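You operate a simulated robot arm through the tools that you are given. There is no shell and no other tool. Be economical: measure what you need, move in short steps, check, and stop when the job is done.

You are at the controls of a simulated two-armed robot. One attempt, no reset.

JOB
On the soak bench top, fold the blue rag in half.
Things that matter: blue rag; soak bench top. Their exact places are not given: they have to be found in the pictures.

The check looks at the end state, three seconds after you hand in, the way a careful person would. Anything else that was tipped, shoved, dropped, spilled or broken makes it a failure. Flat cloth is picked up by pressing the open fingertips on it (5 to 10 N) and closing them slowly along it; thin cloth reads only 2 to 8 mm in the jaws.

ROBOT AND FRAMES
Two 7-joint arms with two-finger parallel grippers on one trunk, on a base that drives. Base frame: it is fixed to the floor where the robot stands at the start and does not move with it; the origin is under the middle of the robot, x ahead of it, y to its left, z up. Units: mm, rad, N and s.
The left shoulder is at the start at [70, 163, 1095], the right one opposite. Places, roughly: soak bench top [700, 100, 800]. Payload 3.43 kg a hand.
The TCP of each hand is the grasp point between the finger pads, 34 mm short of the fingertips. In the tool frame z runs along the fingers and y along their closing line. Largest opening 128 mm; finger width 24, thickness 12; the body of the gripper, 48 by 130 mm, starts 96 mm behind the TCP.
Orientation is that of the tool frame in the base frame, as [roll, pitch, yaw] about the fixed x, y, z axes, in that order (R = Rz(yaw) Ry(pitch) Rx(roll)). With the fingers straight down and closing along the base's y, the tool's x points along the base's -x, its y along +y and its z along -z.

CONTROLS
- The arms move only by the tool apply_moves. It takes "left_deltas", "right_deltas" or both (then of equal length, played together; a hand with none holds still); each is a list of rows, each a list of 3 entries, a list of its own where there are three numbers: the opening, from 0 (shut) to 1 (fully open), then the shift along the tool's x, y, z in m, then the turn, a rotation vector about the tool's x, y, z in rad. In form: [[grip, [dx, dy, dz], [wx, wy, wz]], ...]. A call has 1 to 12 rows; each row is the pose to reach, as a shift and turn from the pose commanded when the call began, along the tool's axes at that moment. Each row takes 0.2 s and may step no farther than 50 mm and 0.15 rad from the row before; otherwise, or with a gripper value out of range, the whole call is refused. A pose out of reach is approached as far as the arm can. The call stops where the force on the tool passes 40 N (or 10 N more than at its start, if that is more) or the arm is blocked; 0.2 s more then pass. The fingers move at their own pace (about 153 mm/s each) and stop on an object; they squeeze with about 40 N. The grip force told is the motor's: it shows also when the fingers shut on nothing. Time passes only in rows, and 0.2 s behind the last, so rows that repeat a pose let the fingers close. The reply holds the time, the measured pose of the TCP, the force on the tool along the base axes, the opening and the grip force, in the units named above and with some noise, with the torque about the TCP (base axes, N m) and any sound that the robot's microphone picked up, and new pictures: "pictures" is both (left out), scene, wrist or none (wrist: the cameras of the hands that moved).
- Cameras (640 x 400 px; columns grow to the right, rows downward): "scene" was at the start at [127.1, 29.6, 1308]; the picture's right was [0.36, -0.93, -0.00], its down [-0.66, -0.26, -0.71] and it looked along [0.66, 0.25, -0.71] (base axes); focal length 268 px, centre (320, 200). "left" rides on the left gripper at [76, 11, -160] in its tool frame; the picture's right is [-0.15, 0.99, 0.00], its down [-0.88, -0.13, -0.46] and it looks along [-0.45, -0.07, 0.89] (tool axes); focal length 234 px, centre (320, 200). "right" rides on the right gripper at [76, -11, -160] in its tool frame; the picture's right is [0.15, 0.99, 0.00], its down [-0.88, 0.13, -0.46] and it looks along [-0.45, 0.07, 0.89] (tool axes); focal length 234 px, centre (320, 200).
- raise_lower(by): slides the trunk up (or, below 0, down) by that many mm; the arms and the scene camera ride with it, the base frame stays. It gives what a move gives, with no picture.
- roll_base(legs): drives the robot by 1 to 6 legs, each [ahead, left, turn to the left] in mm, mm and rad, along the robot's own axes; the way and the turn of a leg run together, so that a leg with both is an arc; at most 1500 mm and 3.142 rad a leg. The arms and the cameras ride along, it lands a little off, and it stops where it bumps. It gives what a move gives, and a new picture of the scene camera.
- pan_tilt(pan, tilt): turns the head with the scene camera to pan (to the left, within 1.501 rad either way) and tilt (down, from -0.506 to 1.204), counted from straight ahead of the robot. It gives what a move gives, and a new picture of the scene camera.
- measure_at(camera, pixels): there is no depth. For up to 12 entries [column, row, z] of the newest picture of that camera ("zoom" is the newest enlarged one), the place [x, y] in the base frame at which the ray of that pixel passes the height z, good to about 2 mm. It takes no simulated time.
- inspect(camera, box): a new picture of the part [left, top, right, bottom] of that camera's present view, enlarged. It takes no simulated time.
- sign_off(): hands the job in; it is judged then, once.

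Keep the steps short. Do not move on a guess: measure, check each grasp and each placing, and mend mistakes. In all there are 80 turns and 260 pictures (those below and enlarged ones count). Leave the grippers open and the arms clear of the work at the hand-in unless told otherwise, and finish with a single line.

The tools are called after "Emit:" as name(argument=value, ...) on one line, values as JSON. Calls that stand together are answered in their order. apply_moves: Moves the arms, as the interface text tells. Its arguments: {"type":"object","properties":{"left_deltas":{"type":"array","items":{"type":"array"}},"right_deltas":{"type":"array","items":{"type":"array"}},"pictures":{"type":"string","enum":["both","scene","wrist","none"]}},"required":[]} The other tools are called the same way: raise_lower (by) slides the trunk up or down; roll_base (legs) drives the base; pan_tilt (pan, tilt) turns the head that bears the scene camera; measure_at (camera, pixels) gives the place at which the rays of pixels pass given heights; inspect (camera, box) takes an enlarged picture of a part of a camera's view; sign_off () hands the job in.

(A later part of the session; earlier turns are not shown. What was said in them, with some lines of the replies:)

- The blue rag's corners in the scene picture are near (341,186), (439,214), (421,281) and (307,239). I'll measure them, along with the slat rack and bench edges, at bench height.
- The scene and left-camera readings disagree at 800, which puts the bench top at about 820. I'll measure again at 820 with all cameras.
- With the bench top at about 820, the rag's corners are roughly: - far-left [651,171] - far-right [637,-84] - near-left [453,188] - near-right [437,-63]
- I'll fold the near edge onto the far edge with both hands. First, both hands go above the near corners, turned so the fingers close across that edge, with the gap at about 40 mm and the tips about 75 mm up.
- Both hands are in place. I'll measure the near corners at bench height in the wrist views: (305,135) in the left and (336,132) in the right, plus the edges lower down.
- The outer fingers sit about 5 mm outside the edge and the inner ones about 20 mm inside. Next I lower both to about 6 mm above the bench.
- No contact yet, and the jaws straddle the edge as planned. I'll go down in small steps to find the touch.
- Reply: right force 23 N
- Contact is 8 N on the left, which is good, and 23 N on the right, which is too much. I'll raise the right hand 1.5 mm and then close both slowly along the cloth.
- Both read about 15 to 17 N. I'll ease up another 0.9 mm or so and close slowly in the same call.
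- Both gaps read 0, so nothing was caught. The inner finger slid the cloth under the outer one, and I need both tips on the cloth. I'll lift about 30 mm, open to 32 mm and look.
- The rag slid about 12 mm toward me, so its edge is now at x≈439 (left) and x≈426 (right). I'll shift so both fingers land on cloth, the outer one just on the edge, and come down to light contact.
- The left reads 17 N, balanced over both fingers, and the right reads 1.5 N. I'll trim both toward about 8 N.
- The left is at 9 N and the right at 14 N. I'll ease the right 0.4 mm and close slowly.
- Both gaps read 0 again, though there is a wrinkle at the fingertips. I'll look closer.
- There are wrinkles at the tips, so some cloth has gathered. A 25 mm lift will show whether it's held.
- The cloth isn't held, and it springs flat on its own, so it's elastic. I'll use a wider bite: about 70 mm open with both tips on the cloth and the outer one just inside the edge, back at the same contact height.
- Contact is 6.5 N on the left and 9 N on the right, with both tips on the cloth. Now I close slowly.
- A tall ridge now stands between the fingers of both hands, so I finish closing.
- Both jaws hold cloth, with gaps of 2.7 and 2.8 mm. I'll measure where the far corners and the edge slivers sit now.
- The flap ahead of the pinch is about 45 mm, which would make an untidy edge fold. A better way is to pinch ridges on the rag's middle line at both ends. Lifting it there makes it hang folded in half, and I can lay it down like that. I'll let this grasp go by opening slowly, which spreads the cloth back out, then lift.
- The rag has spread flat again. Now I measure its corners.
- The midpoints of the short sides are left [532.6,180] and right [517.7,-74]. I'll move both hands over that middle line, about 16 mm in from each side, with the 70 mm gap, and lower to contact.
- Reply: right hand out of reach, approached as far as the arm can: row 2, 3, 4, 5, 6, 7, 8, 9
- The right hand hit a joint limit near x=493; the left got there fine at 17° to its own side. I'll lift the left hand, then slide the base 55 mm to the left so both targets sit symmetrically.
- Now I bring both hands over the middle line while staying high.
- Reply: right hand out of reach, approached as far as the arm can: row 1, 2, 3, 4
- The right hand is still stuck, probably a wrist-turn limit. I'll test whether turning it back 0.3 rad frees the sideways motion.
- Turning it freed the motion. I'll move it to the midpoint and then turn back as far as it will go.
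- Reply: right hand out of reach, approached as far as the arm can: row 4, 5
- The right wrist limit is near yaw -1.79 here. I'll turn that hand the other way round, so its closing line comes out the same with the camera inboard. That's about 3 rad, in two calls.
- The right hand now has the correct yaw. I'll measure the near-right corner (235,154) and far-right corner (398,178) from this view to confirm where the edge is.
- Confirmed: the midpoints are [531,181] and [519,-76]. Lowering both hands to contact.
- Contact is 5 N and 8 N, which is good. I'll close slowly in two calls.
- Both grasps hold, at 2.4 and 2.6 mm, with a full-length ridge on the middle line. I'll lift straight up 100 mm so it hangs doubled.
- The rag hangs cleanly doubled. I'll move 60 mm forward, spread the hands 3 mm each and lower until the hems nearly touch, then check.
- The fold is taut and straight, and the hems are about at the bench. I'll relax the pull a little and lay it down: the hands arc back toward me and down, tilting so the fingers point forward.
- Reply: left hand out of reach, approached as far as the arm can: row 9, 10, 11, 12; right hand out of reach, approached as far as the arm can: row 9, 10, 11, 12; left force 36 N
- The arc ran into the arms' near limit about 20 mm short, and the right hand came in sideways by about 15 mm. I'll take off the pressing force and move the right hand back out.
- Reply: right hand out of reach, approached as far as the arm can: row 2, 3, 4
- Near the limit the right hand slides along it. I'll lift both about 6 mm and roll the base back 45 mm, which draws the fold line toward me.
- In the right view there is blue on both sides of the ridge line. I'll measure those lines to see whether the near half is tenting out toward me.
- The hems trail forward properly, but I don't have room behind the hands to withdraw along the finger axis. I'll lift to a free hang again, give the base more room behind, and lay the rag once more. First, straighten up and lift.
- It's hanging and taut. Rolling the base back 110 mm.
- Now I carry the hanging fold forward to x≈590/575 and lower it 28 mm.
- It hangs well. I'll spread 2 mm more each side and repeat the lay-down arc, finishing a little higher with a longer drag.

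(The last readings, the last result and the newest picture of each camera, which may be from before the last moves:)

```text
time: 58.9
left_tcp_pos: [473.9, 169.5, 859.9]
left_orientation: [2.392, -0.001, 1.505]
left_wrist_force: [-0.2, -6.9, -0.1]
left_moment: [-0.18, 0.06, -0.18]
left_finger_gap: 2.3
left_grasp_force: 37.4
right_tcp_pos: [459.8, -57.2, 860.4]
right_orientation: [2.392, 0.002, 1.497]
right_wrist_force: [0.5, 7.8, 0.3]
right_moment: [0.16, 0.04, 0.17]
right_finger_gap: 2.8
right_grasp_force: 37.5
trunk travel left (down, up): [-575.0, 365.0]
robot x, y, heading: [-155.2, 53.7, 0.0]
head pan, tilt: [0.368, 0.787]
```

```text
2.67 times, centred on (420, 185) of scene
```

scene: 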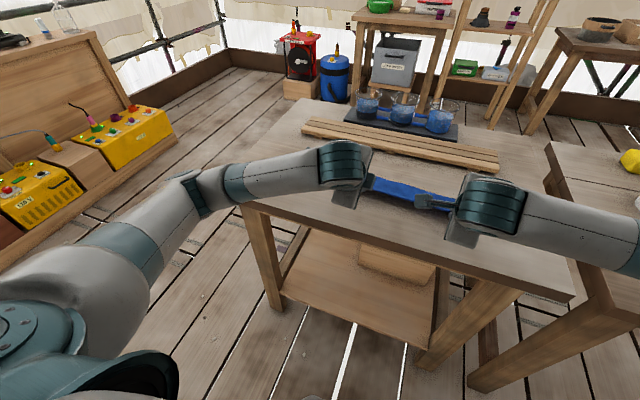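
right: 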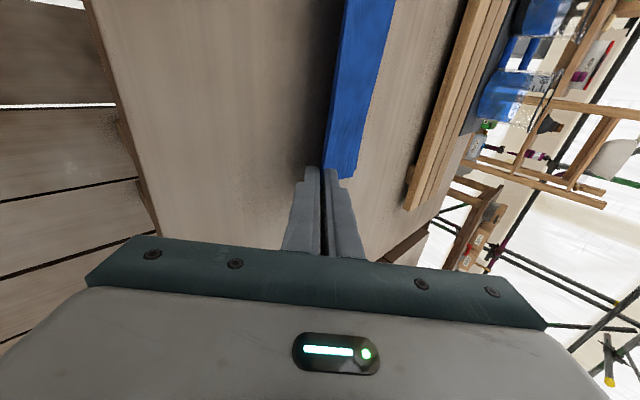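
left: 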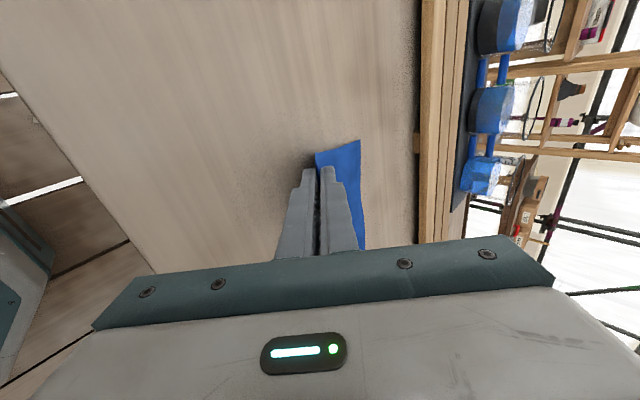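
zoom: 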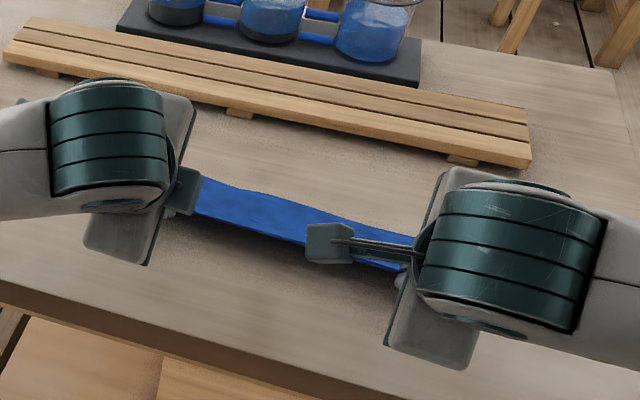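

The fold is now taut and clean. I'll relax the sideways pull, open slightly to about 11 mm, and withdraw both hands along the finger axis.

Emit:
apply_moves(left_deltas=[[0, [-0.0015, 0, 0], [0, 0, 0]], [0.05, [-0.002, 0, 0], [0, 0, 0]], [0.09, [-0.002, 0.001, 0], [0, 0, 0]], [0.09, [-0.002, 0.001, -0.004], [0, 0, 0]], [0.09, [-0.002, 0.001, -0.01], [0, 0, 0]], [0.09, [-0.002, 0.001, -0.018], [0, 0, 0]], [0.09, [-0.002, 0.001, -0.028], [0, 0, 0]], [0.09, [-0.002, 0.001, -0.04], [0, 0, 0]], [0.09, [-0.002, 0.001, -0.055], [0, 0, 0]], [0.09, [-0.002, 0.001, -0.07], [0, 0, 0]]], right_deltas=[[0, [0.0015, 0, 0], [0, 0, 0]], [0.05, [0.002, 0, 0], [0, 0, 0]], [0.09, [0.002, 0.001, 0], [0, 0, 0]], [0.09, [0.002, 0.001, -0.004], [0, 0, 0]], [0.09, [0.002, 0.001, -0.01], [0, 0, 0]], [0.09, [0.002, 0.001, -0.018], [0, 0, 0]], [0.09, [0.002, 0.001, -0.028], [0, 0, 0]], [0.09, [0.002, 0.001, -0.04], [0, 0, 0]], [0.09, [0.002, 0.001, -0.055], [0, 0, 0]], [0.09, [0.002, 0.001, -0.07], [0, 0, 0]]])

Emit:
inspect(camera="scene", box=[310, 110, 530, 260])

Emit:
inspect(camera="right", box=[200, 0, 500, 200])

```text
time: 61.0
left_tcp_pos: [428.2, 171.2, 913.8]
left_orientation: [2.393, -0.001, 1.504]
left_wrist_force: [0.4, 0.6, 0.7]
left_moment: [0.0, 0.01, -0.03]
left_finger_gap: 11.1
left_grasp_force: 0.1
right_tcp_pos: [413.7, -50.9, 912.1]
right_orientation: [2.395, 0.001, 1.495]
right_wrist_force: [0.4, 0.2, 1.1]
right_moment: [0.0, 0.03, 0.02]
right_finger_gap: 11.7
right_grasp_force: 0.1
trunk travel left (down, up): [-575.0, 365.0]
robot x, y, heading: [-154.5, 51.4, -0.005]
head pan, tilt: [0.368, 0.787]
```

scene: 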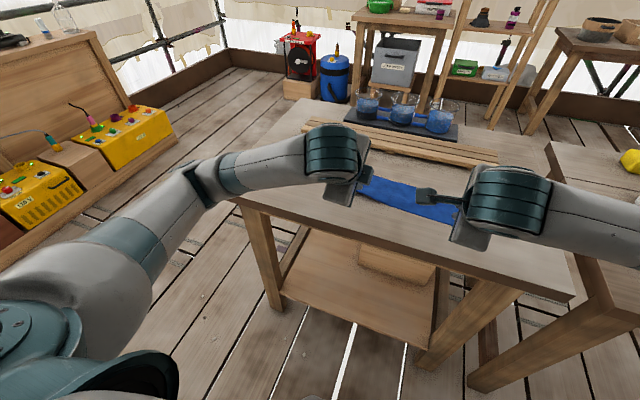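
right: 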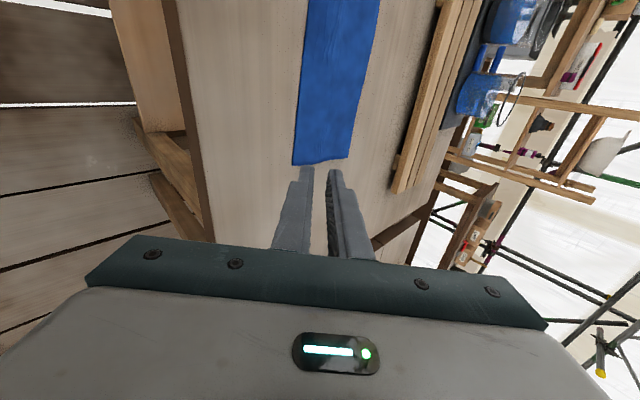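
left: 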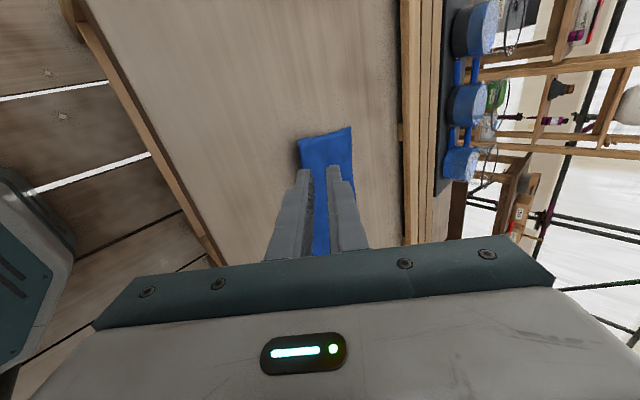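

```text
2.67 times, centred on (420, 185) of scene
```

zoom: 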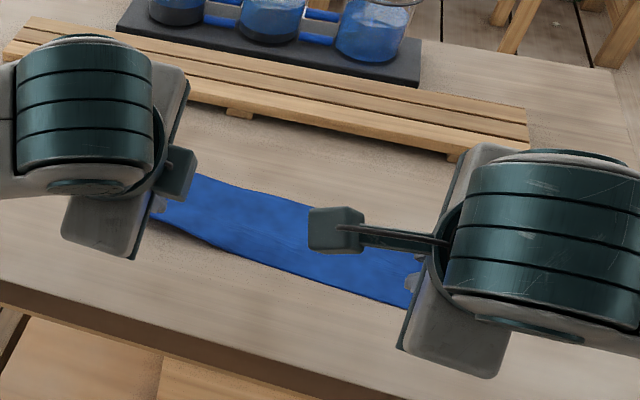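

```text
2.00 times, centred on (350, 100) of right
```

zoom: 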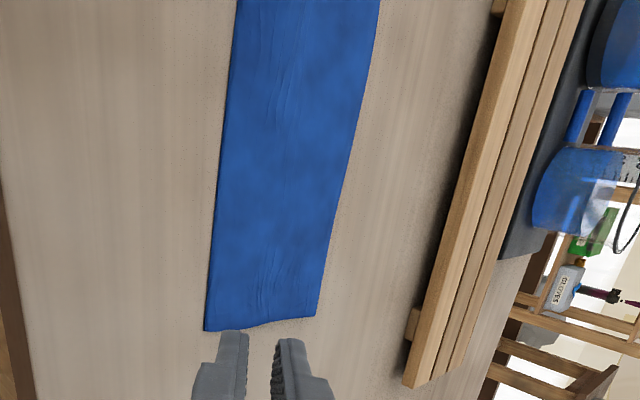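

The rag lies folded in half, flat and neat. I'll raise both hands, move them outward and open them, then inspect.

Emit:
apply_moves(left_deltas=[[0.09, [0, 0.0136, -0.0146], [0, 0, 0]], [0.09, [0.005, 0.0272, -0.0292], [0, 0, 0]], [0.3, [0.02, 0.0408, -0.0438], [0, 0, 0]], [0.6, [0.04, 0.0544, -0.0584], [0, 0, 0]], [1, [0.06, 0.068, -0.073], [0, 0, 0]], [1, [0.08, 0.082, -0.088], [0, 0, 0]], [1, [0.1, 0.082, -0.088], [0, 0, 0]], [1, [0.12, 0.082, -0.088], [0, 0, 0]]], right_deltas=[[0.09, [0, 0.0136, -0.0146], [0, 0, 0]], [0.09, [-0.005, 0.0272, -0.0292], [0, 0, 0]], [0.3, [-0.02, 0.0408, -0.0438], [0, 0, 0]], [0.6, [-0.04, 0.0544, -0.0584], [0, 0, 0]], [1, [-0.06, 0.068, -0.073], [0, 0, 0]], [1, [-0.08, 0.082, -0.088], [0, 0, 0]], [1, [-0.1, 0.082, -0.088], [0, 0, 0]], [1, [-0.12, 0.082, -0.088], [0, 0, 0]]])

Emit:
inspect(camera="scene", box=[330, 110, 500, 230])

Emit:
inspect(camera="right", box=[200, 0, 500, 200])

```text
time: 62.9
left_tcp_pos: [435.9, 291.3, 1033.4]
left_orientation: [2.393, 0.001, 1.503]
left_wrist_force: [0.3, 0.9, 0.5]
left_moment: [0.02, 0.01, 0.01]
left_finger_gap: 128.2
left_grasp_force: 0.0
right_tcp_pos: [405.0, -172.4, 1032.9]
right_orientation: [2.391, 0.001, 1.498]
right_wrist_force: [0.7, 0.2, 0.2]
right_moment: [0.0, 0.03, 0.03]
right_finger_gap: 127.9
right_grasp_force: 0.0
trunk travel left (down, up): [-575.0, 365.0]
robot x, y, heading: [-156.3, 56.1, -0.003]
head pan, tilt: [0.368, 0.787]
```

scene: 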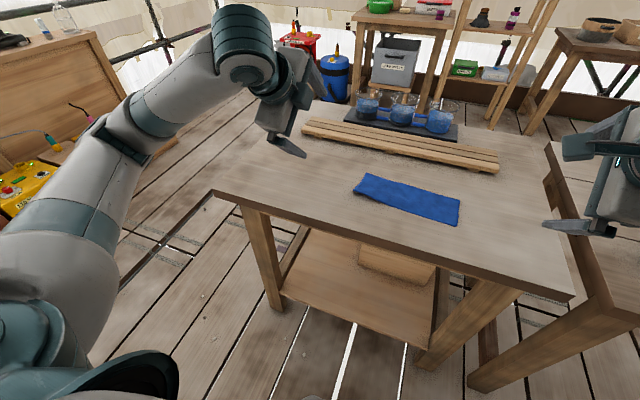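
right: 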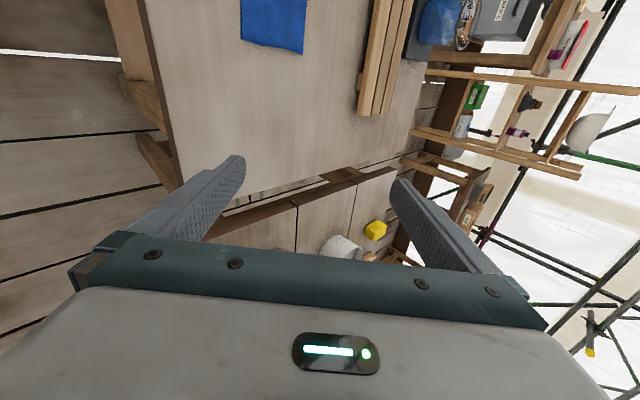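
left: 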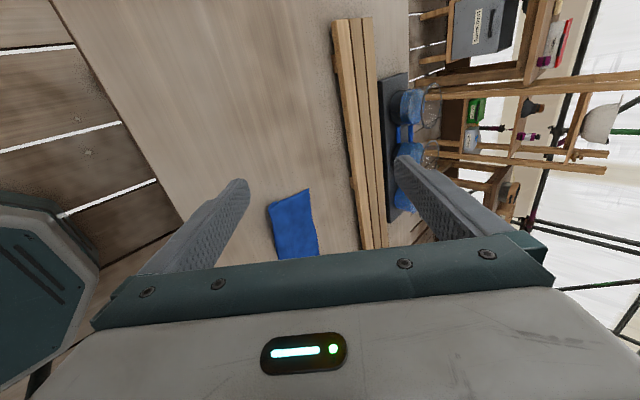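

```text
3.33 times, centred on (415, 170) of scene
```

zoom: 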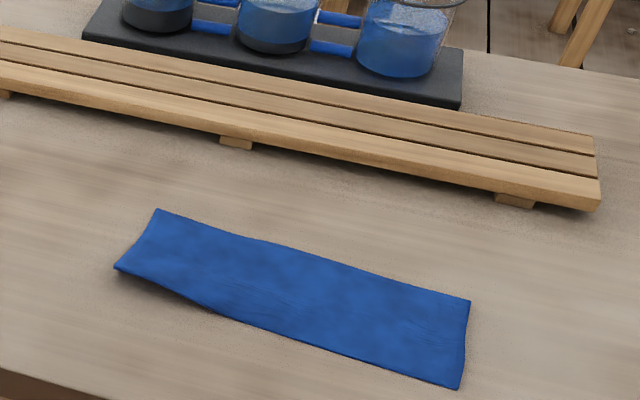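

```text
2.00 times, centred on (350, 100) of right
```

zoom: 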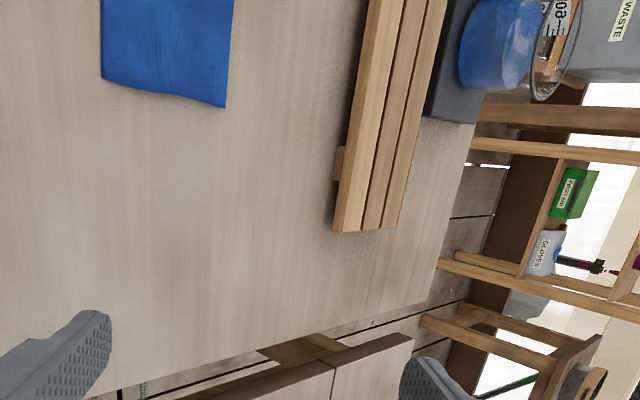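

The rag is a clean doubled strip with no layer showing past the edges, nothing else has moved, and the grippers are open and clear. Handing in.

Emit:
sign_off()

```text
The job is handed in.
```

The blue rag is folded in half on the soak bench top; nothing else was disturbed, and the grippers are open and clear.
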